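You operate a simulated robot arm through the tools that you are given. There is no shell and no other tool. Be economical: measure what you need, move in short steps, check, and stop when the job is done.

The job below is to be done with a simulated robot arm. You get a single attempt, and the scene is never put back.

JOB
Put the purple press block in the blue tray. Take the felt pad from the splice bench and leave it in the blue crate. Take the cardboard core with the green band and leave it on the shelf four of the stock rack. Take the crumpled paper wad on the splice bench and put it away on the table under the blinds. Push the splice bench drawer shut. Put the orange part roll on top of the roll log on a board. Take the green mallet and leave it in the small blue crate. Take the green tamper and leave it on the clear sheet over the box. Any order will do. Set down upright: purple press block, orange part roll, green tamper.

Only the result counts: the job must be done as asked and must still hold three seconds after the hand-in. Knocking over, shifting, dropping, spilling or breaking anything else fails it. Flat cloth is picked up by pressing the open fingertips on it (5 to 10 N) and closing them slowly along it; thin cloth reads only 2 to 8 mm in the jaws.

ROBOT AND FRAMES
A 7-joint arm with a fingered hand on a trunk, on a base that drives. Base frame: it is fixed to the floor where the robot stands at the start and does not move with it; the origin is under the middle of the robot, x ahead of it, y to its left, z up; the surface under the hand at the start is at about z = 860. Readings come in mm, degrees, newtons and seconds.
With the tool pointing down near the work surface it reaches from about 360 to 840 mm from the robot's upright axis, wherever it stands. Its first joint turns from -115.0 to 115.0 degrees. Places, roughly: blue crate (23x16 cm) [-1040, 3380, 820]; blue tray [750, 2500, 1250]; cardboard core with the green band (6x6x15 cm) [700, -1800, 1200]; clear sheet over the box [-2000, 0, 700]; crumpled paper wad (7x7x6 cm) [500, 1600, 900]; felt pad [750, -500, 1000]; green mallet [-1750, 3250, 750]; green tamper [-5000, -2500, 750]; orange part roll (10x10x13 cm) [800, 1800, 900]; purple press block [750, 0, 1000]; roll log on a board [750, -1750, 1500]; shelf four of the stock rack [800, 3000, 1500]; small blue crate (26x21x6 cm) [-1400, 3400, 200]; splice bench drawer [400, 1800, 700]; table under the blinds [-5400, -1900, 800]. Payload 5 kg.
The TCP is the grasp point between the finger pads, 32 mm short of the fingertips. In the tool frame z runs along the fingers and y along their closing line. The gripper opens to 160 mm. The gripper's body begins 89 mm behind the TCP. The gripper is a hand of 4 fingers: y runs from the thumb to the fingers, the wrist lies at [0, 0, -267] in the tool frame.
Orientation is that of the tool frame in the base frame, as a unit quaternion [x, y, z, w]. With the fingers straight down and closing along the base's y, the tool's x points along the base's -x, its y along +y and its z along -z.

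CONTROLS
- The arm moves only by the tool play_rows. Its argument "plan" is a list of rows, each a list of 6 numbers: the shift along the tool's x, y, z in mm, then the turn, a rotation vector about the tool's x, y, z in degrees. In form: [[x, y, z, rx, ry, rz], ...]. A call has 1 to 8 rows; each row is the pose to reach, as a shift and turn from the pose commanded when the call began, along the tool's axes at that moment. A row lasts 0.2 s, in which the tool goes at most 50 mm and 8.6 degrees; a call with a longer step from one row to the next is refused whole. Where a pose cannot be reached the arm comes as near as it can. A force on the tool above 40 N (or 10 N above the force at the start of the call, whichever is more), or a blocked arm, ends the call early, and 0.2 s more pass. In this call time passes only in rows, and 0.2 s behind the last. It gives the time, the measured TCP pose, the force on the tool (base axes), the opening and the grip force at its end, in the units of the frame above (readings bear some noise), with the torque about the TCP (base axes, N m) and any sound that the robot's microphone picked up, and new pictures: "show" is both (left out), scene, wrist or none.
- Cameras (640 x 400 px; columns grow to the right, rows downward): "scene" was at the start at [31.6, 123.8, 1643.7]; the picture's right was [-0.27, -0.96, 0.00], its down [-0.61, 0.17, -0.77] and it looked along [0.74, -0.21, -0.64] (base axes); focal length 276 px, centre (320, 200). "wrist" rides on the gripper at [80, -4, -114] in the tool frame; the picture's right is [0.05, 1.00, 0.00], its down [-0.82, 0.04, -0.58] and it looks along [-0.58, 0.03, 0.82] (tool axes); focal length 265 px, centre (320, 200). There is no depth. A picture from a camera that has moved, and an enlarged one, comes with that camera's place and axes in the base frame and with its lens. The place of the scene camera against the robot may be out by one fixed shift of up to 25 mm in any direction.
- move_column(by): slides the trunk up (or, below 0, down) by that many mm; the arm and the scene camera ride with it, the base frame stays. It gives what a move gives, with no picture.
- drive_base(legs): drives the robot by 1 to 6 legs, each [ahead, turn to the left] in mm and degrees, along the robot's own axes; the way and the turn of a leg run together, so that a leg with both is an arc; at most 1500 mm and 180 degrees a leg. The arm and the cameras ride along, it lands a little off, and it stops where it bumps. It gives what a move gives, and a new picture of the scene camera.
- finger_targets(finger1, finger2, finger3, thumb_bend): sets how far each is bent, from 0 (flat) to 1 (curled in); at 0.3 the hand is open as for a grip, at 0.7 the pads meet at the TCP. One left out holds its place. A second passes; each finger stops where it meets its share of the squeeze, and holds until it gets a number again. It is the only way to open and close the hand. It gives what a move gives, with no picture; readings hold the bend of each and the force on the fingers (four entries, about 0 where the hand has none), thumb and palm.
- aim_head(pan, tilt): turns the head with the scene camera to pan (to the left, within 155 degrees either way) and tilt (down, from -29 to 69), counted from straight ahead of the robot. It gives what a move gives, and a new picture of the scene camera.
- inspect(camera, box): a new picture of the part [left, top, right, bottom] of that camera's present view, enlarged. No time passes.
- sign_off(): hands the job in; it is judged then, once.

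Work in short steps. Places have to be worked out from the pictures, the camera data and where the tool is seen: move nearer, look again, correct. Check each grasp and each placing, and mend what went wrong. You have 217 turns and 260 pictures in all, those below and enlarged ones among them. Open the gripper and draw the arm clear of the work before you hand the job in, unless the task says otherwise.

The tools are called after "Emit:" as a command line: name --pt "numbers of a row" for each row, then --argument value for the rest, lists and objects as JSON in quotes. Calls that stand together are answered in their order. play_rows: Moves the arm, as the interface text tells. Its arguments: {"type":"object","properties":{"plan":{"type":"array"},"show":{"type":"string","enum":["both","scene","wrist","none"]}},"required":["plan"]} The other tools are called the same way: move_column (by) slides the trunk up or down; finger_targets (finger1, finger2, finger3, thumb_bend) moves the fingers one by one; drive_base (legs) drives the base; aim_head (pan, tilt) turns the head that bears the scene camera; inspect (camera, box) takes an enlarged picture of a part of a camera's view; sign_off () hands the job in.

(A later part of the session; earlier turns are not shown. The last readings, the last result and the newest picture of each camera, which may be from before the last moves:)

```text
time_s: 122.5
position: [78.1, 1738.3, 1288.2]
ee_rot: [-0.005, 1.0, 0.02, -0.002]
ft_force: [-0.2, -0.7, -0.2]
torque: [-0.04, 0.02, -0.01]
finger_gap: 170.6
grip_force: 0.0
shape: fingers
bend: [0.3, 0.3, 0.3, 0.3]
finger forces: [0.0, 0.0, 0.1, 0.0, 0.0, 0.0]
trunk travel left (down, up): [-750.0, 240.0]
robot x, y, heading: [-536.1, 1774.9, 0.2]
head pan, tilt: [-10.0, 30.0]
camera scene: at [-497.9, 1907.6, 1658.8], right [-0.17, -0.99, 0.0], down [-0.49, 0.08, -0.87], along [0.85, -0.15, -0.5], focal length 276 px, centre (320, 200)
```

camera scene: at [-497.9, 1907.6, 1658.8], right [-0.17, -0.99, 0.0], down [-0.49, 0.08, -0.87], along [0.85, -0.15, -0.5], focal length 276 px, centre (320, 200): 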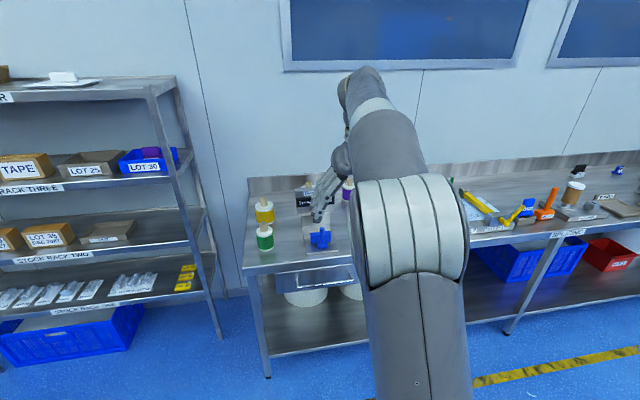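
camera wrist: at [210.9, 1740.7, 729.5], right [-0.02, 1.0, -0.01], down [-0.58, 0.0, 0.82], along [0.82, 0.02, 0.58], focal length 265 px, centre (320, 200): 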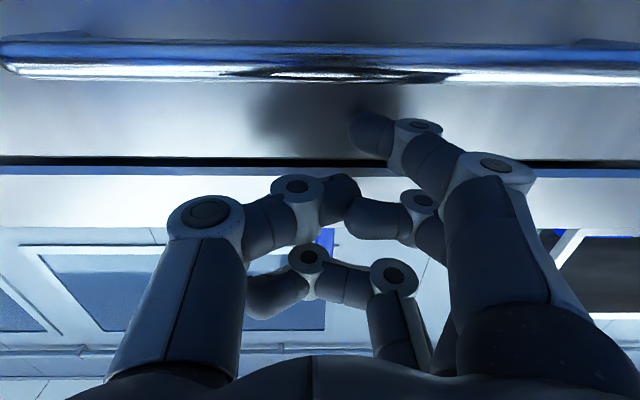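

I drive up to the bench to look down on the orange roll behind the trimmer.

Emit:
drive_base --legs '[[570, 0]]'

Emit:
inspect --camera "wrist" --box '[0, 0, 640, 400]'

```text
time_s: 125.8
position: [647.3, 1743.3, 1286.9]
ee_rot: [-0.006, 1.0, 0.02, -0.003]
ft_force: [-0.1, -0.3, -0.3]
torque: [-0.01, 0.02, 0.03]
finger_gap: 170.9
grip_force: 0.0
shape: fingers
bend: [0.3, 0.3, 0.3, 0.3]
finger forces: [0.0, 0.1, 0.1, 0.1, 0.1, 0.0]
trunk travel left (down, up): [-750.0, 240.0]
robot x, y, heading: [32.2, 1784.2, 0.6]
head pan, tilt: [-10.0, 30.0]
camera scene: at [71.2, 1911.1, 1658.7], right [-0.17, -0.99, 0.0], down [-0.49, 0.08, -0.87], along [0.85, -0.14, -0.5], focal length 276 px, centre (320, 200)
```

scene: 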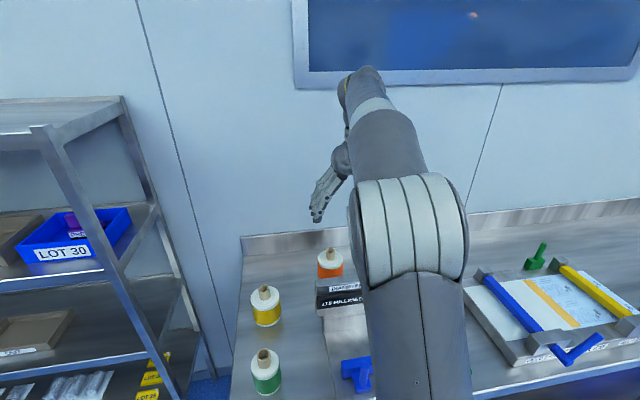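

```text
1.00 times, centred on (320, 200) of wrist (not enlarged: the box is as wide or as high as the picture)
camera zoom: at [566.8, 1733.4, 1400.8], right [-0.06, 1.0, 0.04], down [0.82, 0.03, 0.58], along [0.57, 0.07, -0.82], focal length 265 px, centre (320, 200)
```

zoom: 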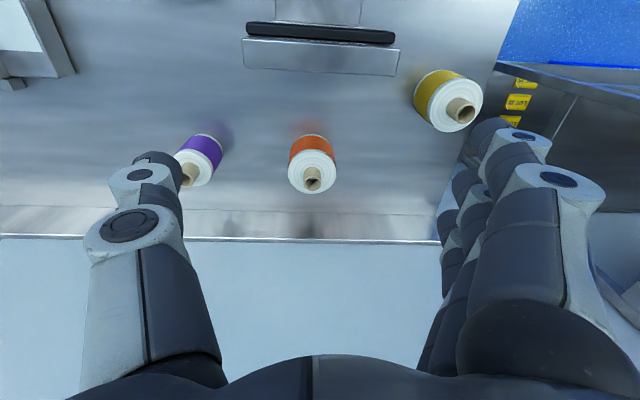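

The roll stands at about (800, 1754). I move over it, level the hand, and stop just above its core.

Emit:
play_rows --pt "-45 3 10 0.8 0 0.3" --pt "-88 6 30 1.6 0 0.5" --pt "-125 9 60 2.3 0 0.7" --pt "-150 11 100 2.3 0 0.7" --pt "-153 11 148 2.3 0 0.7" --pt "-153 11 196 2.3 0 0.7" --pt "-153 11 230 2.3 0 0.7"

```text
time_s: 127.4
position: [800.9, 1764.7, 1058.7]
ee_rot: [0.0, 1.0, 0.0, -0.001]
ft_force: [0.3, -0.1, 0.0]
torque: [0.02, -0.01, 0.0]
finger_gap: 171.0
grip_force: 0.1
shape: fingers
bend: [0.3, 0.3, 0.3, 0.3]
finger forces: [0.0, 0.1, 0.0, 0.1, 0.1, 0.0]
trunk travel left (down, up): [-750.0, 240.0]
robot x, y, heading: [33.1, 1780.1, 0.4]
head pan, tilt: [-10.0, 30.0]
camera scene: at [71.1, 1911.0, 1658.8], right [-0.17, -0.99, 0.0], down [-0.49, 0.08, -0.87], along [0.85, -0.14, -0.5], focal length 276 px, centre (320, 200)
camera wrist: at [718.7, 1760.8, 1171.2], right [-0.05, 1.0, 0.0], down [0.82, 0.04, 0.58], along [0.58, 0.03, -0.82], focal length 265 px, centre (320, 200)
```

scene: 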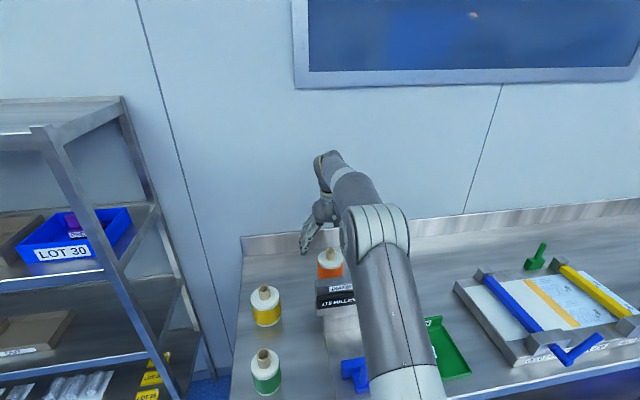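
wrist: 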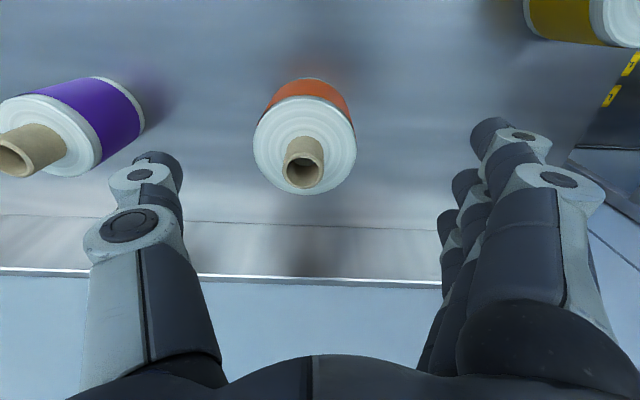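

Roll centre refined to (816, 1752). I shift and descend to grip its body.

Emit:
play_rows --pt "-15 -12 20 0 0 0" --pt "-15 -12 60 0 0 0" --pt "-15 -12 100 0 0 0" --pt "-15 -12 133 0 0 0" --show "wrist"

Emit:
finger_targets --finger1 0.7 --finger2 0.7 --finger3 0.7 --thumb_bend 0.7

Emit:
play_rows --pt "0 0 -45 0 0 0" --pt "0 0 -90 0 0 0" --pt "0 0 -135 0 0 0" --pt "0 0 -180 0 0 0" --pt "0 0 -225 0 0 0"

```text
time_s: 128.4
position: [814.9, 1752.0, 924.5]
ee_rot: [0.0, 1.0, 0.0, -0.002]
ft_force: [-0.1, -0.6, 0.3]
torque: [0.01, 0.03, -0.01]
finger_gap: 170.9
grip_force: 0.1
shape: fingers
bend: [0.3, 0.3, 0.3, 0.3]
finger forces: [0.0, 0.0, 0.0, 0.0, 0.0, 0.0]
trunk travel left (down, up): [-750.0, 240.0]
robot x, y, heading: [35.7, 1782.3, 0.2]
head pan, tilt: [-10.0, 30.0]
camera wrist: at [733.4, 1748.0, 1037.7], right [-0.05, 1.0, 0.0], down [0.82, 0.04, 0.57], along [0.57, 0.03, -0.82], focal length 265 px, centre (320, 200)
```

wrist: 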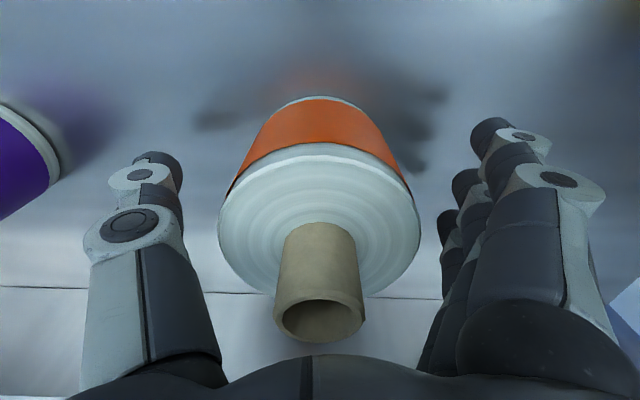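

```text
time_s: 129.4
position: [813.9, 1751.3, 926.1]
ee_rot: [0.0, 1.0, 0.0, -0.002]
ft_force: [-0.4, -1.0, 0.8]
torque: [0.09, 0.03, 0.01]
finger_gap: 82.2
grip_force: 26.3
shape: fingers
bend: [0.56, 0.47, 0.48, 0.55]
finger forces: [7.5, 8.7, 8.7, 0.1, 26.7, 0.1]
trunk travel left (down, up): [-750.0, 240.0]
robot x, y, heading: [32.4, 1777.9, 0.4]
head pan, tilt: [-10.0, 30.0]
```

```text
time_s: 130.6
position: [814.2, 1753.1, 1150.2]
ee_rot: [-0.002, 1.0, -0.001, -0.003]
ft_force: [-0.3, 0.5, -4.8]
torque: [-0.04, 0.08, 0.02]
finger_gap: 81.7
grip_force: 25.3
shape: fingers
bend: [0.56, 0.47, 0.48, 0.55]
finger forces: [7.6, 8.8, 8.9, 0.0, 25.1, 0.0]
trunk travel left (down, up): [-750.0, 240.0]
robot x, y, heading: [31.1, 1777.1, 0.5]
head pan, tilt: [-10.0, 30.0]
camera scene: at [71.0, 1911.3, 1658.6], right [-0.17, -0.99, 0.0], down [-0.49, 0.08, -0.87], along [0.85, -0.14, -0.5], focal length 276 px, centre (320, 200)
camera wrist: at [733.9, 1750.0, 1263.1], right [-0.05, 1.0, 0.0], down [0.82, 0.04, 0.57], along [0.57, 0.03, -0.82], focal length 265 px, centre (320, 200)
```

scene: 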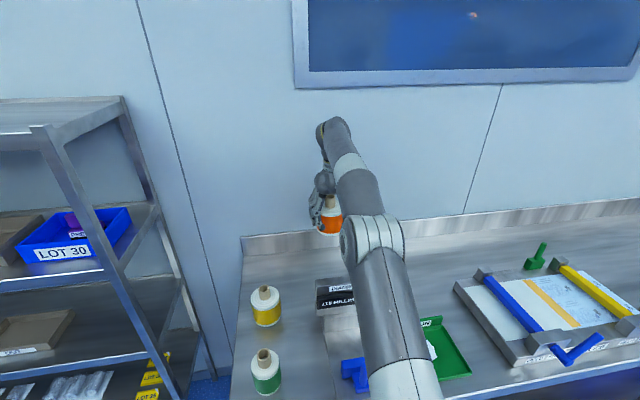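
wrist: 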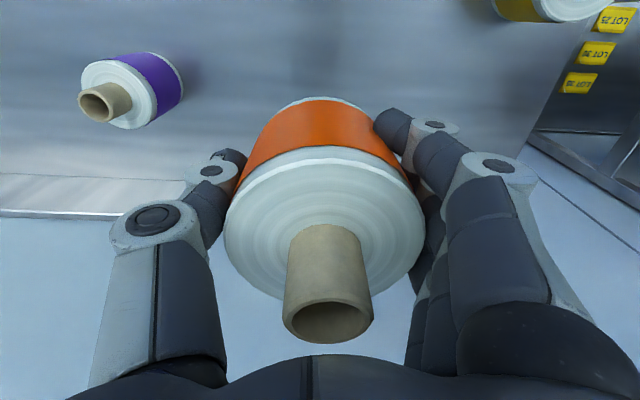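

Roll is held upright (bottom 65 mm below TCP). I retract and raise the hand, then drive along the aisle to the right-hand rack.

Emit:
play_rows --pt "40 0 -20 0 0 0" --pt "83 0 -40 0 0 0" --pt "126 0 -60 0 0 0" --pt "170 0 -80 0 0 0" --pt "215 0 -100 0 0 0" --pt "262 0 -100 0 0 0" --pt "310 0 -100 0 0 0" --pt "340 0 -100 0 0 0" --show "none"

Emit:
drive_base --legs '[[-380, 0], [0, -90], [1180, 0], [1180, 0], [1100, 0], [0, 90]]'

Emit:
aim_head --pan 0 --tilt 20

```text
time_s: 132.4
position: [472.3, 1751.2, 1249.9]
ee_rot: [0.0, 1.0, -0.001, -0.001]
ft_force: [-0.1, -0.6, -5.3]
torque: [-0.02, 0.05, 0.0]
finger_gap: 81.3
grip_force: 24.9
shape: fingers
bend: [0.56, 0.47, 0.48, 0.55]
finger forces: [7.2, 8.7, 9.3, 0.0, 24.5, 0.0]
trunk travel left (down, up): [-750.0, 240.0]
robot x, y, heading: [35.2, 1781.5, 0.5]
head pan, tilt: [-10.0, 30.0]
```

```text
time_s: 158.9
position: [71.8, -1725.6, 1250.7]
ee_rot: [0.012, 1.0, -0.001, -0.002]
ft_force: [-0.7, 0.0, -4.9]
torque: [-0.02, 0.03, -0.01]
finger_gap: 81.0
grip_force: 23.5
shape: fingers
bend: [0.56, 0.47, 0.48, 0.55]
finger forces: [6.1, 8.6, 9.5, 0.0, 23.8, 0.0]
trunk travel left (down, up): [-750.0, 240.0]
robot x, y, heading: [-367.2, -1686.3, -0.8]
head pan, tilt: [-10.0, 30.0]
camera scene: at [-326.9, -1556.4, 1658.7], right [-0.19, -0.98, 0.0], down [-0.49, 0.1, -0.87], along [0.85, -0.17, -0.5], focal length 276 px, centre (320, 200)
```

scene: 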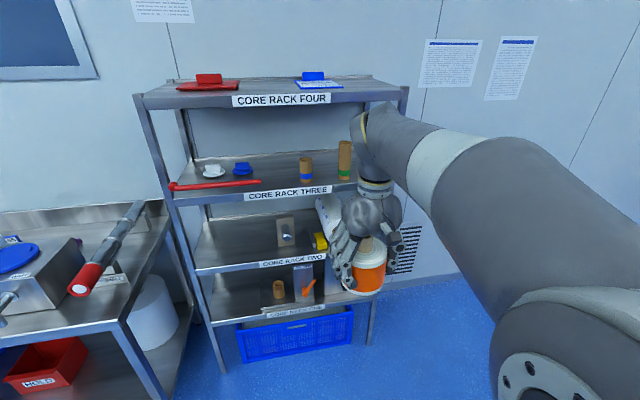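

```text
time_s: 159.6
position: [72.8, -1724.5, 1250.6]
ee_rot: [0.013, 1.0, 0.0, -0.002]
ft_force: [-0.3, 0.1, -5.3]
torque: [0.01, 0.06, 0.03]
finger_gap: 80.9
grip_force: 23.8
shape: fingers
bend: [0.56, 0.47, 0.48, 0.55]
finger forces: [6.1, 8.6, 9.3, 0.0, 23.9, 0.0]
trunk travel left (down, up): [-750.0, 240.0]
robot x, y, heading: [-368.0, -1688.6, -1.3]
head pan, tilt: [0.0, 20.0]
camera scene: at [-322.5, -1541.0, 1674.7], right [-0.02, -1.0, 0.0], down [-0.34, 0.01, -0.94], along [0.94, -0.02, -0.34], focal length 276 px, centre (320, 200)
```

scene: 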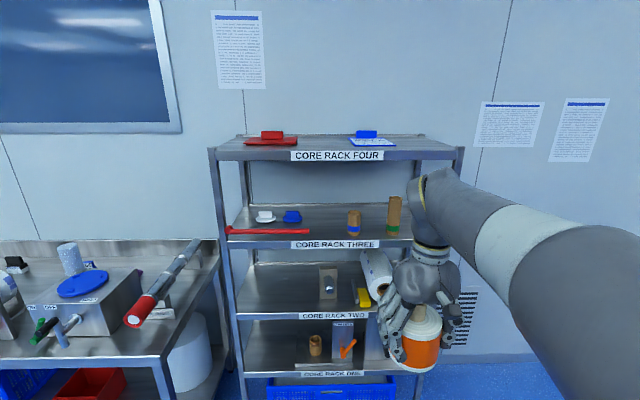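

The top shelf has two clipboards, red and blue. I raise the trunk to read them.

Emit:
move_column --by 240

Emit:
aim_head --pan 0 --tilt 30

Emit:
inspect --camera "scene" --box '[210, 80, 450, 210]'

```text
time_s: 162.1
position: [73.3, -1725.6, 1490.6]
ee_rot: [0.012, 1.0, 0.0, -0.002]
ft_force: [0.0, 0.2, -4.3]
torque: [-0.01, 0.06, 0.04]
finger_gap: 81.1
grip_force: 23.8
shape: fingers
bend: [0.56, 0.47, 0.48, 0.55]
finger forces: [6.3, 8.6, 9.4, 0.0, 24.0, 0.0]
trunk travel left (down, up): [-990.0, 0.0]
robot x, y, heading: [-369.0, -1686.0, -1.1]
head pan, tilt: [0.0, 20.0]
```

```text
time_s: 162.8
position: [72.0, -1725.8, 1490.1]
ee_rot: [0.013, 1.0, 0.0, -0.002]
ft_force: [-0.3, -0.6, -5.2]
torque: [0.02, 0.07, 0.0]
finger_gap: 81.2
grip_force: 24.0
shape: fingers
bend: [0.56, 0.47, 0.48, 0.55]
finger forces: [6.2, 8.6, 9.5, 0.0, 23.8, 0.0]
trunk travel left (down, up): [-990.0, 0.0]
robot x, y, heading: [-368.0, -1687.3, -0.7]
head pan, tilt: [0.0, 30.0]
camera scene: at [-325.2, -1540.9, 1898.7], right [-0.02, -1.0, 0.0], down [-0.5, 0.01, -0.87], along [0.87, -0.02, -0.5], focal length 276 px, centre (320, 200)
```

scene: 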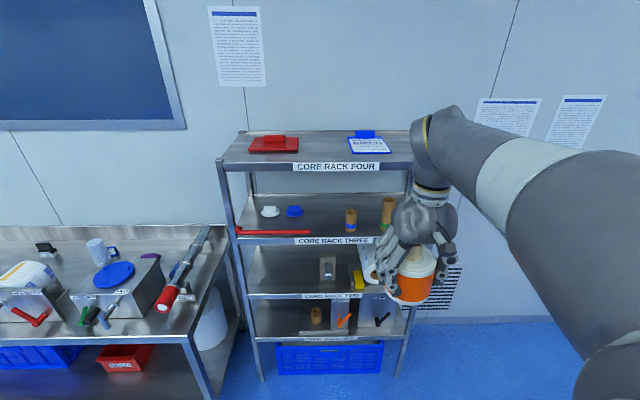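

```text
2.67 times, centred on (330, 145) of scene
camera zoom: at [-325.2, -1540.9, 1898.7], right [-0.02, -1.0, 0.0], down [-0.5, 0.01, -0.87], along [0.87, -0.02, -0.5], focal length 735 px, centre (293, 347)
```

zoom: 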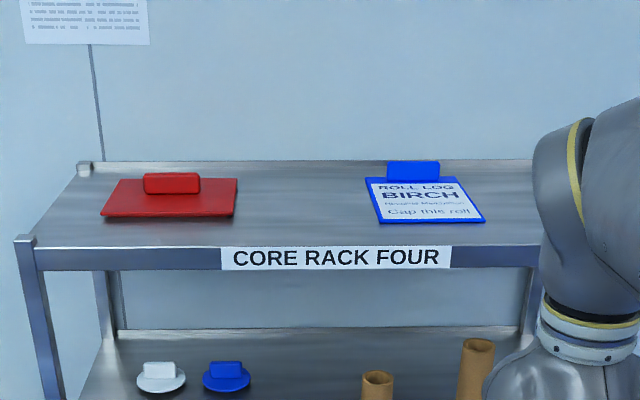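

The blue board reads "ROLL LOG". It spans about x 748–945, y −1693…−1855, on the top shelf (z≈1500). I raise the hand and drive up.

Emit:
play_rows --pt "0 0 -40 0 0 0" --pt "0 0 -80 0 0 0" --pt "0 0 -118 0 0 0" --show "none"

Emit:
drive_base --legs '[[535, 0.8]]'

Emit:
inspect --camera "wrist" --box '[0, 0, 640, 400]'

```text
time_s: 163.6
position: [72.2, -1725.5, 1608.6]
ee_rot: [0.013, 1.0, 0.0, -0.001]
ft_force: [0.1, 0.3, -4.3]
torque: [0.01, 0.05, 0.04]
finger_gap: 81.0
grip_force: 24.6
shape: fingers
bend: [0.56, 0.47, 0.48, 0.55]
finger forces: [6.3, 8.5, 9.4, 0.1, 24.0, 0.0]
trunk travel left (down, up): [-990.0, 0.0]
robot x, y, heading: [-366.3, -1689.7, -1.0]
head pan, tilt: [0.0, 30.0]
```

```text
time_s: 166.7
position: [606.9, -1720.0, 1607.2]
ee_rot: [0.003, 1.0, -0.002, -0.002]
ft_force: [0.1, -0.3, -5.0]
torque: [-0.03, 0.1, -0.02]
finger_gap: 81.2
grip_force: 24.4
shape: fingers
bend: [0.56, 0.47, 0.48, 0.55]
finger forces: [6.3, 8.5, 9.6, 0.0, 23.9, 0.0]
trunk travel left (down, up): [-990.0, 0.0]
robot x, y, heading: [165.5, -1690.4, -0.2]
head pan, tilt: [0.0, 30.0]
camera scene: at [207.2, -1544.8, 1898.6], right [0.0, -1.0, 0.0], down [-0.5, 0.0, -0.87], along [0.87, 0.0, -0.5], focal length 276 px, centre (320, 200)
```

scene: 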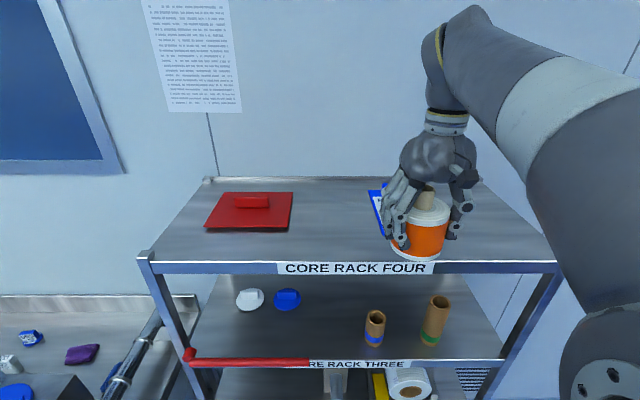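

```text
1.00 times, centred on (320, 200) of wrist (not enlarged: the box is as wide or as high as the picture)
camera zoom: at [527.3, -1724.3, 1720.7], right [-0.05, 1.0, 0.0], down [0.82, 0.04, 0.57], along [0.57, 0.03, -0.82], focal length 265 px, centre (320, 200)
```

zoom: 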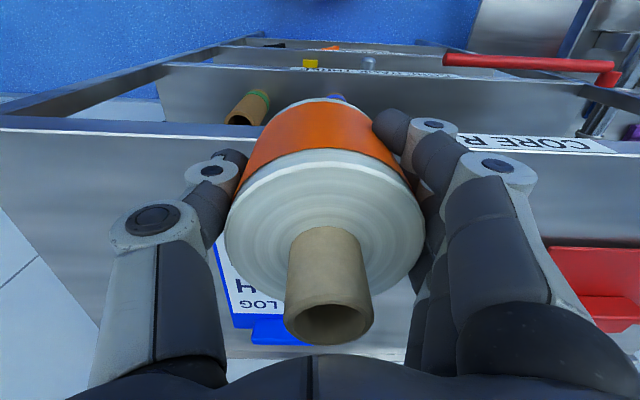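

The board centre is at about y≈−1757. I move the roll over it to (815, −1757) and lower to just above.

Emit:
play_rows --pt "-45 -8 0 0 0 0" --pt "-90 -16 0 0 0 0" --pt "-135 -25 0 0 0 0" --pt "-180 -33 5 0 0 0" --pt "-207 -37 15 0 0 0"

```text
time_s: 167.9
position: [814.9, -1759.1, 1591.5]
ee_rot: [0.002, 1.0, 0.0, -0.002]
ft_force: [0.0, 0.9, -5.4]
torque: [-0.01, 0.05, 0.01]
finger_gap: 81.1
grip_force: 23.9
shape: fingers
bend: [0.56, 0.47, 0.48, 0.55]
finger forces: [6.6, 8.5, 9.6, 0.1, 23.8, 0.1]
trunk travel left (down, up): [-990.0, 0.0]
robot x, y, heading: [164.8, -1692.0, 0.0]
head pan, tilt: [0.0, 30.0]
camera scene: at [208.2, -1545.1, 1898.7], right [0.0, -1.0, 0.0], down [-0.5, 0.0, -0.87], along [0.87, 0.0, -0.5], focal length 276 px, centre (320, 200)
camera wrist: at [734.7, -1762.6, 1704.3], right [-0.05, 1.0, 0.0], down [0.82, 0.04, 0.57], along [0.57, 0.03, -0.82], focal length 265 px, centre (320, 200)
```

scene: 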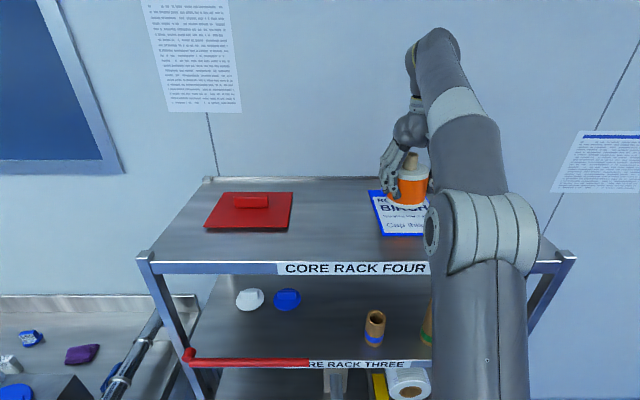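
wrist: 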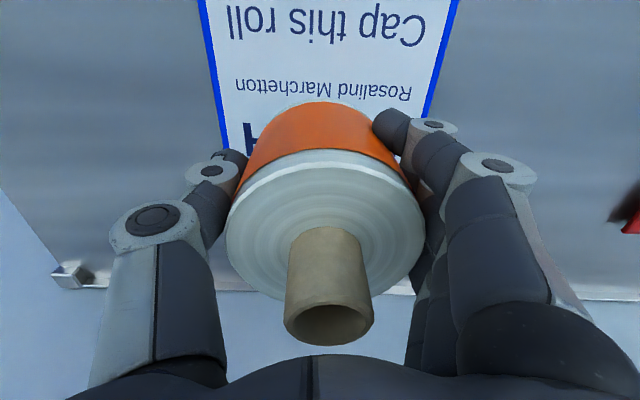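

The roll is centred across the board but near the clip; I bring it 30 mm nearer and lower.

Emit:
play_rows --pt "30 0 0 0 0 0" --pt "30 0 10 0 0 0" --pt "30 0 18 0 0 0" --show "none"

Emit:
play_rows --pt "0 0 3 0 0 0" --pt "0 0 6 0 0 0" --show "wrist"

```text
time_s: 168.7
position: [783.0, -1759.9, 1575.3]
ee_rot: [0.002, 1.0, -0.001, 0.0]
ft_force: [-0.3, -0.5, -4.1]
torque: [-0.01, -0.01, 0.0]
finger_gap: 81.2
grip_force: 23.8
shape: fingers
bend: [0.56, 0.47, 0.48, 0.55]
finger forces: [6.5, 8.3, 9.7, 0.0, 23.7, 0.0]
trunk travel left (down, up): [-990.0, 0.0]
robot x, y, heading: [167.0, -1692.1, -0.0]
head pan, tilt: [0.0, 30.0]
```

```text
time_s: 169.3
position: [783.9, -1759.3, 1570.1]
ee_rot: [0.003, 1.0, 0.0, 0.0]
ft_force: [-0.2, 0.2, 5.1]
torque: [0.46, -0.05, -0.01]
finger_gap: 80.7
grip_force: 24.7
shape: fingers
bend: [0.56, 0.47, 0.48, 0.55]
finger forces: [7.1, 8.7, 9.3, 0.0, 24.5, 0.0]
trunk travel left (down, up): [-990.0, 0.0]
robot x, y, heading: [166.8, -1692.7, -0.2]
head pan, tilt: [0.0, 30.0]
camera wrist: at [702.5, -1762.6, 1682.6], right [-0.05, 1.0, 0.0], down [0.82, 0.04, 0.58], along [0.58, 0.02, -0.82], focal length 265 px, centre (320, 200)
```

wrist: 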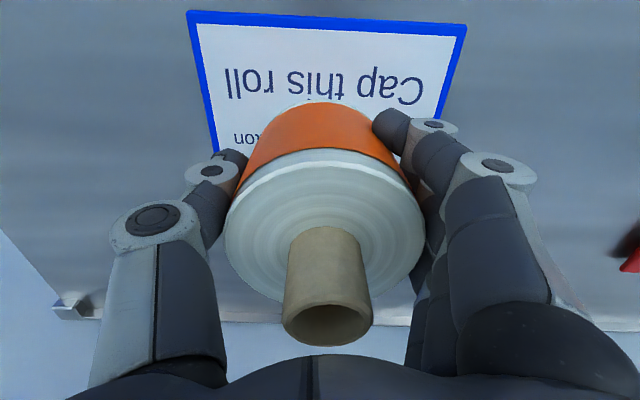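

Contact. I release and lift straight off.

Emit:
finger_targets --finger1 0.3 --finger2 0.3 --finger3 0.3 --thumb_bend 0.3

Emit:
play_rows --pt "0 0 -30 0 0 0" --pt "20 0 -70 0 0 0" --pt "55 0 -105 0 0 0" --pt "95 0 -130 0 0 0" --pt "140 0 -140 0 0 0"

```text
time_s: 170.3
position: [783.8, -1759.2, 1568.8]
ee_rot: [0.002, 1.0, -0.001, -0.002]
ft_force: [-0.2, 0.5, -0.3]
torque: [0.0, 0.0, -0.01]
finger_gap: 169.9
grip_force: 0.0
shape: fingers
bend: [0.3, 0.3, 0.3, 0.3]
finger forces: [0.0, 0.0, 0.0, 0.0, 0.0, 0.1]
trunk travel left (down, up): [-990.0, 0.0]
robot x, y, heading: [163.2, -1691.3, -0.0]
head pan, tilt: [0.0, 30.0]
```

```text
time_s: 171.5
position: [639.6, -1756.7, 1710.1]
ee_rot: [0.003, 1.0, 0.0, 0.0]
ft_force: [-0.7, -0.3, 0.3]
torque: [-0.03, -0.1, 0.01]
finger_gap: 170.2
grip_force: 0.1
shape: fingers
bend: [0.3, 0.3, 0.3, 0.3]
finger forces: [0.0, 0.0, 0.0, 0.1, 0.1, 0.0]
trunk travel left (down, up): [-990.0, 0.0]
robot x, y, heading: [165.6, -1693.6, -0.2]
head pan, tilt: [0.0, 30.0]
camera scene: at [201.8, -1544.7, 1898.7], right [0.0, -1.0, 0.0], down [-0.5, 0.0, -0.87], along [0.87, 0.0, -0.5], focal length 276 px, centre (320, 200)
camera wrist: at [557.8, -1760.1, 1823.0], right [-0.05, 1.0, 0.0], down [0.82, 0.04, 0.58], along [0.58, 0.03, -0.82], focal length 265 px, centre (320, 200)
```

scene: 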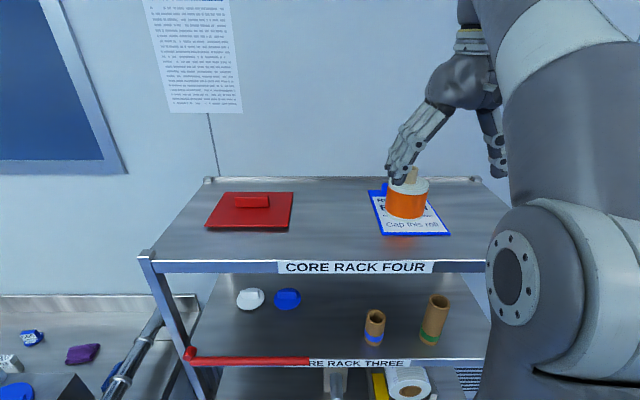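
wrist: 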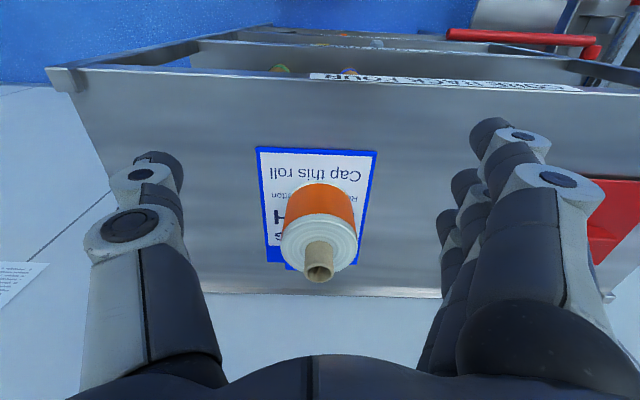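

The roll stands upright on the log. Next, the green-banded core on core rack three: I back off, lower the trunk and tilt the hand 60°.

Emit:
drive_base --legs '[[-350, 0]]'

Emit:
move_column --by -400

Emit:
play_rows --pt "-20 -12 0 0 -7.5 0" --pt "-40 -24 0 0 -15 0" --pt "-60 -36 0 0 -22.5 0" --pt "-80 -48 0 0 -30 0" --pt "-100 -60 0 0 -37.5 0" --pt "-110 -70 0 0 -45 0" --pt "-120 -80 0 0 -52.5 0" --pt "-120 -83 0 0 -60 0"

```text
time_s: 173.8
position: [288.6, -1758.0, 1708.2]
ee_rot: [0.003, 1.0, -0.002, -0.001]
ft_force: [0.3, -0.2, 0.1]
torque: [-0.01, 0.01, -0.01]
finger_gap: 170.0
grip_force: 0.0
shape: fingers
bend: [0.3, 0.3, 0.3, 0.3]
finger forces: [0.0, 0.0, 0.1, 0.0, 0.0, 0.1]
trunk travel left (down, up): [-990.0, 0.0]
robot x, y, heading: [-187.3, -1694.3, -0.1]
head pan, tilt: [0.0, 30.0]
camera scene: at [-148.5, -1545.1, 1898.7], right [0.0, -1.0, 0.0], down [-0.5, 0.0, -0.87], along [0.87, 0.0, -0.5], focal length 276 px, centre (320, 200)
```

scene: 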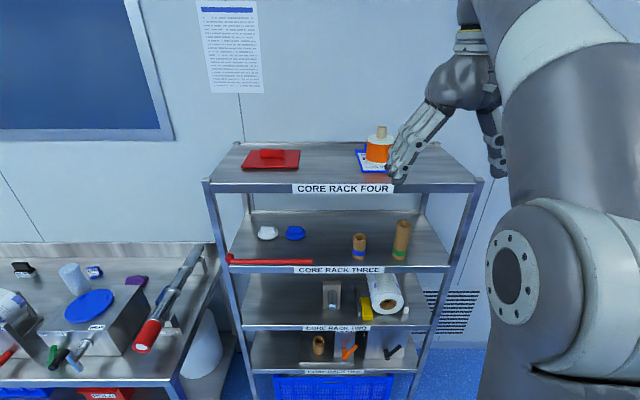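

```text
time_s: 177.7
position: [290.2, -1757.4, 1309.0]
ee_rot: [0.002, 1.0, -0.001, -0.001]
ft_force: [0.3, -0.2, 0.0]
torque: [-0.01, -0.03, 0.02]
finger_gap: 170.1
grip_force: 0.1
shape: fingers
bend: [0.3, 0.3, 0.3, 0.3]
finger forces: [0.0, 0.1, 0.1, 0.1, 0.0, 0.0]
trunk travel left (down, up): [-590.0, 400.0]
robot x, y, heading: [-189.3, -1690.1, -0.2]
head pan, tilt: [0.0, 30.0]
```

```text
time_s: 179.4
position: [408.7, -1841.7, 1308.8]
ee_rot: [0.003, 0.866, -0.002, 0.5]
ft_force: [-0.6, 0.0, 0.5]
torque: [0.03, 0.02, 0.02]
finger_gap: 170.2
grip_force: 0.1
shape: fingers
bend: [0.3, 0.3, 0.3, 0.3]
finger forces: [0.1, 0.0, 0.0, 0.0, 0.1, 0.1]
trunk travel left (down, up): [-590.0, 400.0]
robot x, y, heading: [-185.7, -1689.0, -0.2]
head pan, tilt: [0.0, 30.0]
camera scene: at [-147.7, -1545.2, 1498.7], right [0.0, -1.0, 0.0], down [-0.5, 0.0, -0.87], along [0.87, 0.0, -0.5], focal length 276 px, centre (320, 200)
camera wrist: at [269.4, -1844.5, 1295.3], right [-0.02, 1.0, -0.04], down [-0.09, 0.04, 0.99], along [1.0, 0.02, 0.09], focal length 265 px, centre (320, 200)
```

scene: 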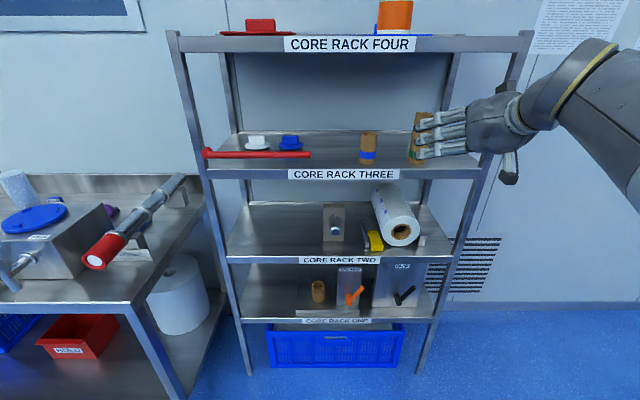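
wrist: 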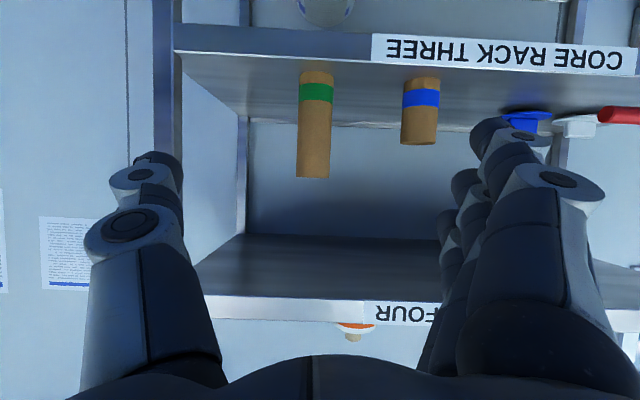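

The green core stands at about (713, −1845), top z≈1297. I narrow the fingers a little and drive 150 mm forward.

Emit:
finger_targets --finger1 0.42 --finger2 0.42 --finger3 0.42 --thumb_bend 0.42

Emit:
drive_base --legs '[[150, 0]]'

Emit:
play_rows --pt "-8 0 40 0 0 0" --pt "-16 0 80 0 0 0" --pt "-23 0 110 0 0 0"

```text
time_s: 180.4
position: [410.1, -1840.8, 1308.0]
ee_rot: [0.003, 0.866, -0.002, 0.499]
ft_force: [-0.5, -0.6, -0.2]
torque: [0.04, 0.0, 0.03]
finger_gap: 124.3
grip_force: 0.0
shape: fingers
bend: [0.42, 0.42, 0.42, 0.42]
finger forces: [0.1, 0.1, 0.0, 0.0, 0.1, 0.1]
trunk travel left (down, up): [-590.0, 400.0]
robot x, y, heading: [-187.4, -1693.4, -0.0]
head pan, tilt: [0.0, 30.0]
```

```text
time_s: 181.8
position: [560.0, -1840.5, 1308.2]
ee_rot: [0.002, 0.867, -0.002, 0.499]
ft_force: [0.2, -0.6, 0.1]
torque: [-0.02, 0.0, -0.01]
finger_gap: 124.4
grip_force: 0.1
shape: fingers
bend: [0.42, 0.42, 0.42, 0.42]
finger forces: [0.1, 0.0, 0.1, 0.1, 0.0, 0.0]
trunk travel left (down, up): [-590.0, 400.0]
robot x, y, heading: [-36.2, -1693.4, 0.1]
head pan, tilt: [0.0, 30.0]
camera scene: at [3.9, -1545.0, 1498.6], right [0.0, -1.0, 0.0], down [-0.5, 0.0, -0.87], along [0.87, 0.0, -0.5], focal length 276 px, centre (320, 200)
```

scene: 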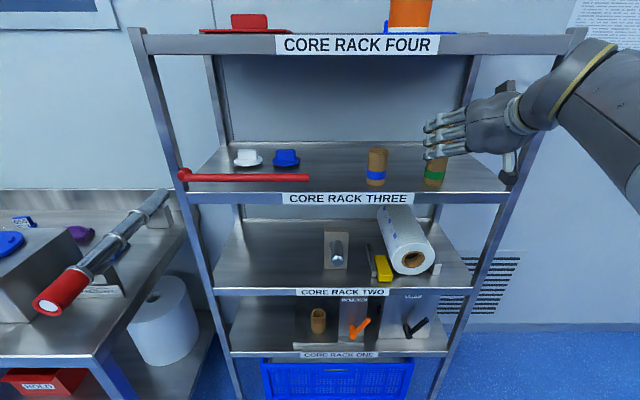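

```text
time_s: 182.6
position: [666.0, -1840.7, 1272.6]
ee_rot: [0.002, 0.867, -0.002, 0.498]
ft_force: [-0.3, -0.4, -0.1]
torque: [-0.01, -0.03, -0.02]
finger_gap: 124.2
grip_force: 0.1
shape: fingers
bend: [0.42, 0.42, 0.42, 0.42]
finger forces: [0.1, 0.1, 0.0, 0.1, 0.1, 0.0]
trunk travel left (down, up): [-590.0, 400.0]
robot x, y, heading: [-35.5, -1691.9, 0.2]
head pan, tilt: [0.0, 30.0]
camera scene: at [3.5, -1544.9, 1498.6], right [0.0, -1.0, 0.0], down [-0.5, 0.0, -0.87], along [0.87, 0.0, -0.5], focal length 276 px, centre (320, 200)
camera wrist: at [526.5, -1843.8, 1259.3], right [-0.02, 1.0, -0.05], down [-0.09, 0.04, 0.99], along [1.0, 0.02, 0.09], focal length 265 px, centre (320, 200)
```

scene: 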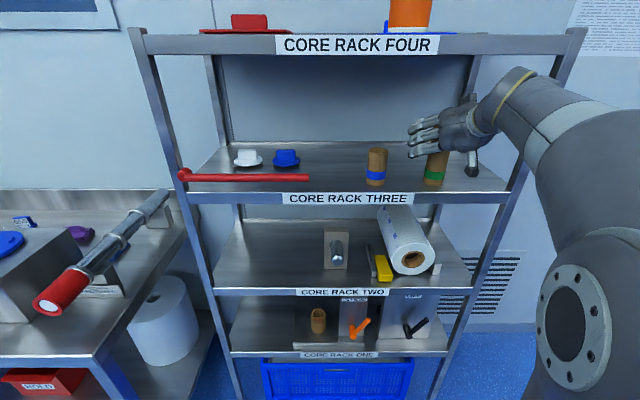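
wrist: 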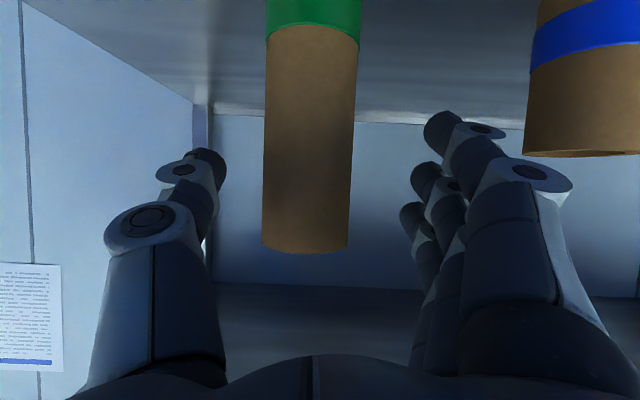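

The core is centred between the fingers, centre about x≈705. I advance and close on its upper half.

Emit:
play_rows --pt "-5 -5 20 0 0 0" --pt "-10 -7 40 0 0 0" --show "none"

Emit:
finger_targets --finger1 0.7 --finger2 0.7 --finger3 0.7 --thumb_bend 0.7

Emit:
play_rows --pt "-13 0 -7 0 0 0" --pt "-26 0 -15 0 0 0"

```text
time_s: 183.2
position: [706.3, -1849.3, 1259.8]
ee_rot: [0.002, 0.867, -0.002, 0.498]
ft_force: [-1.1, -0.7, 0.9]
torque: [-0.05, -0.02, 0.0]
finger_gap: 124.0
grip_force: 0.2
shape: fingers
bend: [0.42, 0.42, 0.42, 0.42]
finger forces: [0.0, 0.0, 0.0, 0.0, 0.0, 0.1]
trunk travel left (down, up): [-590.0, 400.0]
robot x, y, heading: [-35.2, -1695.6, 0.3]
head pan, tilt: [0.0, 30.0]
```

```text
time_s: 184.2
position: [705.6, -1848.5, 1261.8]
ee_rot: [0.001, 0.867, -0.001, 0.499]
ft_force: [0.0, -0.4, -0.4]
torque: [-0.01, 0.02, 0.0]
finger_gap: 23.7
grip_force: 0.2
shape: fingers
bend: [0.7, 0.7, 0.7, 0.7]
finger forces: [0.0, 0.0, 0.0, 0.0, 0.2, 0.0]
trunk travel left (down, up): [-590.0, 400.0]
robot x, y, heading: [-36.9, -1691.5, 0.1]
head pan, tilt: [0.0, 30.0]
```

```text
time_s: 184.8
position: [705.4, -1848.8, 1292.1]
ee_rot: [0.002, 0.867, -0.002, 0.498]
ft_force: [0.6, -0.7, 0.5]
torque: [0.0, -0.01, 0.0]
finger_gap: 24.1
grip_force: 0.1
shape: fingers
bend: [0.7, 0.7, 0.7, 0.7]
finger forces: [0.0, 0.0, 0.0, 0.0, 0.1, 0.0]
trunk travel left (down, up): [-590.0, 400.0]
robot x, y, heading: [-39.4, -1691.9, -0.2]
head pan, tilt: [0.0, 30.0]
camera scene: at [3.1, -1544.9, 1498.6], right [0.0, -1.0, 0.0], down [-0.5, 0.0, -0.87], along [0.87, 0.0, -0.5], focal length 276 px, centre (320, 200)
camera wrist: at [566.1, -1851.3, 1277.6], right [-0.02, 1.0, -0.05], down [-0.09, 0.04, 1.0], along [1.0, 0.02, 0.09], focal length 265 px, centre (320, 200)
```

scene: 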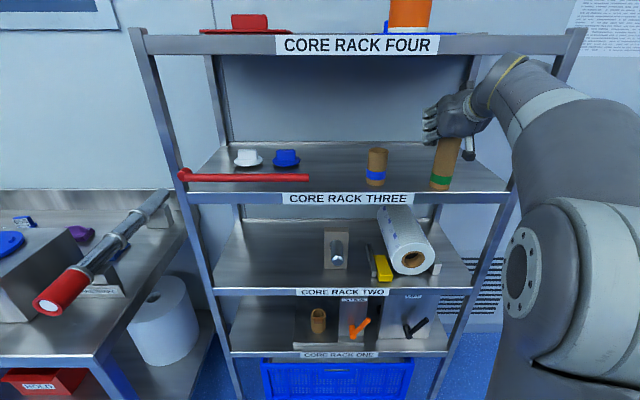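
wrist: 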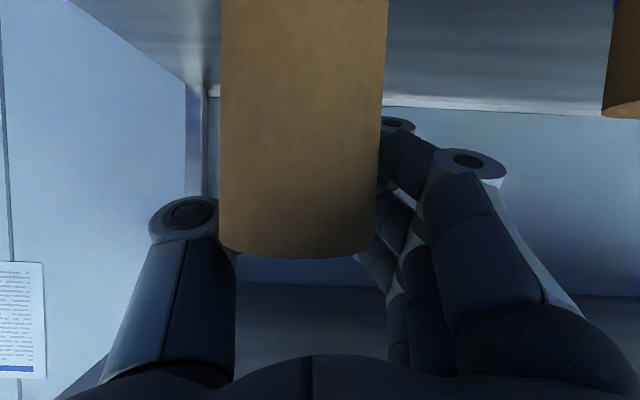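

The fingers closed behind the core: it is nearer than I judged. I inspect closely before doing anything.

Emit:
inspect --camera "scene" --box '[380, 90, 520, 210]'

```text
3.33 times, centred on (450, 150) of scene
camera zoom: at [3.1, -1544.9, 1498.6], right [0.0, -1.0, 0.0], down [-0.5, 0.0, -0.87], along [0.87, 0.0, -0.5], focal length 919 px, centre (-113, 367)
```

zoom: 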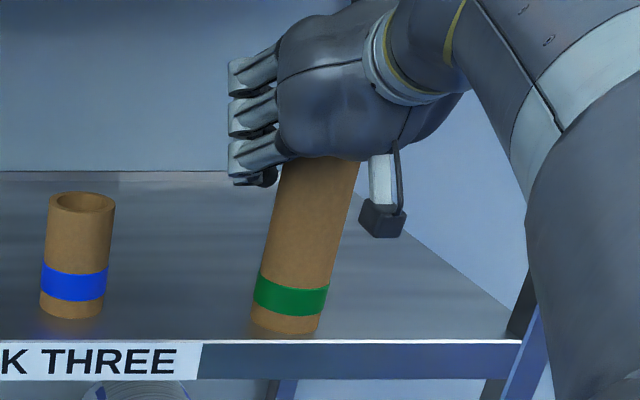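

By the wrist camera the core (≈50 mm wide) is upright with its centre near x≈650, pulled slightly toward me. I open, back off to centre on it, and check.

Emit:
finger_targets --finger1 0.42 --finger2 0.42 --finger3 0.42 --thumb_bend 0.42

Emit:
play_rows --pt "19 -2 -10 0 0 0" --pt "38 -4 -20 0 0 0" --pt "57 -6 -31 0 0 0"

```text
time_s: 185.8
position: [707.0, -1847.5, 1290.8]
ee_rot: [0.001, 0.867, -0.001, 0.498]
ft_force: [0.3, -0.2, -0.1]
torque: [0.01, 0.01, -0.04]
finger_gap: 122.5
grip_force: 0.0
shape: fingers
bend: [0.42, 0.42, 0.42, 0.42]
finger forces: [0.1, 0.1, 0.0, 0.0, 0.0, 0.1]
trunk travel left (down, up): [-590.0, 400.0]
robot x, y, heading: [-37.6, -1694.4, -0.0]
head pan, tilt: [0.0, 30.0]
```

```text
time_s: 186.6
position: [650.2, -1853.3, 1257.8]
ee_rot: [0.001, 0.866, -0.002, 0.499]
ft_force: [-0.3, -0.1, -0.6]
torque: [-0.01, 0.01, 0.0]
finger_gap: 122.5
grip_force: 0.1
shape: fingers
bend: [0.42, 0.42, 0.42, 0.42]
finger forces: [0.0, 0.0, 0.0, 0.1, 0.0, 0.0]
trunk travel left (down, up): [-590.0, 400.0]
robot x, y, heading: [-37.9, -1693.3, -0.3]
head pan, tilt: [0.0, 30.0]
camera scene: at [3.0, -1544.9, 1498.7], right [0.0, -1.0, 0.0], down [-0.5, 0.0, -0.87], along [0.87, 0.0, -0.5], focal length 276 px, centre (320, 200)
camera wrist: at [510.2, -1856.9, 1244.3], right [-0.02, 1.0, -0.05], down [-0.09, 0.04, 0.99], along [1.0, 0.02, 0.09], focal length 265 px, centre (320, 200)
```

scene: 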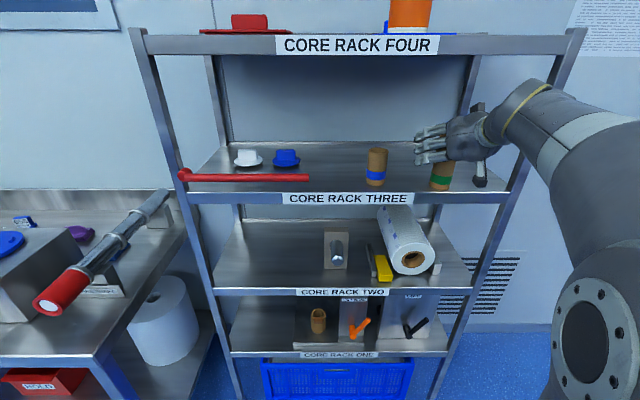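
wrist: 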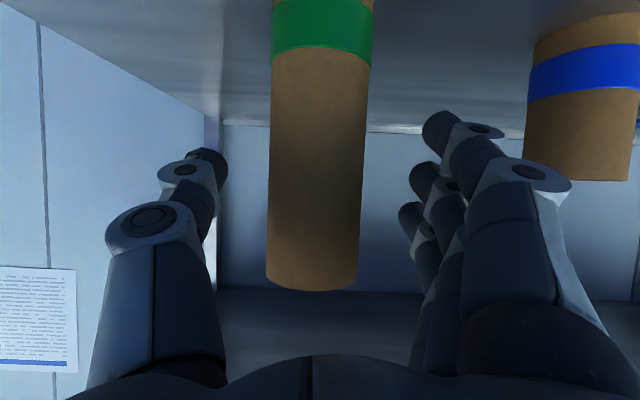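

Triangulation confirms the core centre at x≈646, diameter 50, right at the grasp point. I close on it.

Emit:
finger_targets --finger1 0.75 --finger2 0.75 --finger3 0.75 --thumb_bend 0.75

Emit:
play_rows --pt "-17 0 -10 0 0 0" --pt "-35 0 -20 0 0 0"

```text
time_s: 187.6
position: [650.9, -1853.9, 1258.0]
ee_rot: [0.002, 0.867, -0.001, 0.499]
ft_force: [-0.1, 0.7, 0.3]
torque: [0.04, 0.04, -0.01]
finger_gap: 56.0
grip_force: 23.9
shape: fingers
bend: [0.59, 0.61, 0.68, 0.66]
finger forces: [8.4, 7.8, 7.8, 0.1, 23.4, 0.1]
trunk travel left (down, up): [-590.0, 400.0]
robot x, y, heading: [-36.1, -1693.0, 0.3]
head pan, tilt: [0.0, 30.0]
```

```text
time_s: 188.2
position: [650.5, -1855.8, 1298.3]
ee_rot: [0.002, 0.867, -0.002, 0.499]
ft_force: [0.1, -0.3, -0.4]
torque: [0.02, 0.02, 0.04]
finger_gap: 55.7
grip_force: 24.1
shape: fingers
bend: [0.59, 0.61, 0.68, 0.66]
finger forces: [8.1, 7.7, 7.4, 0.1, 23.3, 0.0]
trunk travel left (down, up): [-590.0, 400.0]
robot x, y, heading: [-36.8, -1691.8, -0.1]
head pan, tilt: [0.0, 30.0]
camera scene: at [3.1, -1544.9, 1498.6], right [0.0, -1.0, 0.0], down [-0.5, 0.0, -0.87], along [0.87, 0.0, -0.5], focal length 276 px, centre (320, 200)
camera wrist: at [511.0, -1858.1, 1284.8], right [-0.02, 1.0, -0.05], down [-0.09, 0.04, 1.0], along [1.0, 0.02, 0.09], focal length 265 px, centre (320, 200)
```

scene: 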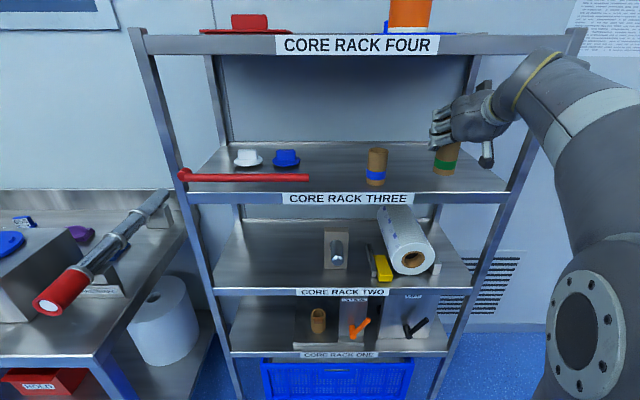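
wrist: 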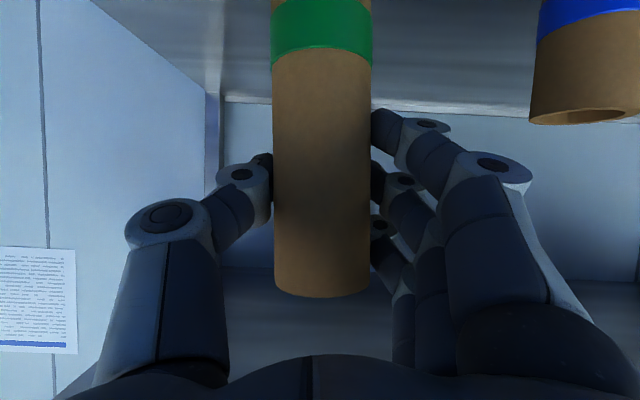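

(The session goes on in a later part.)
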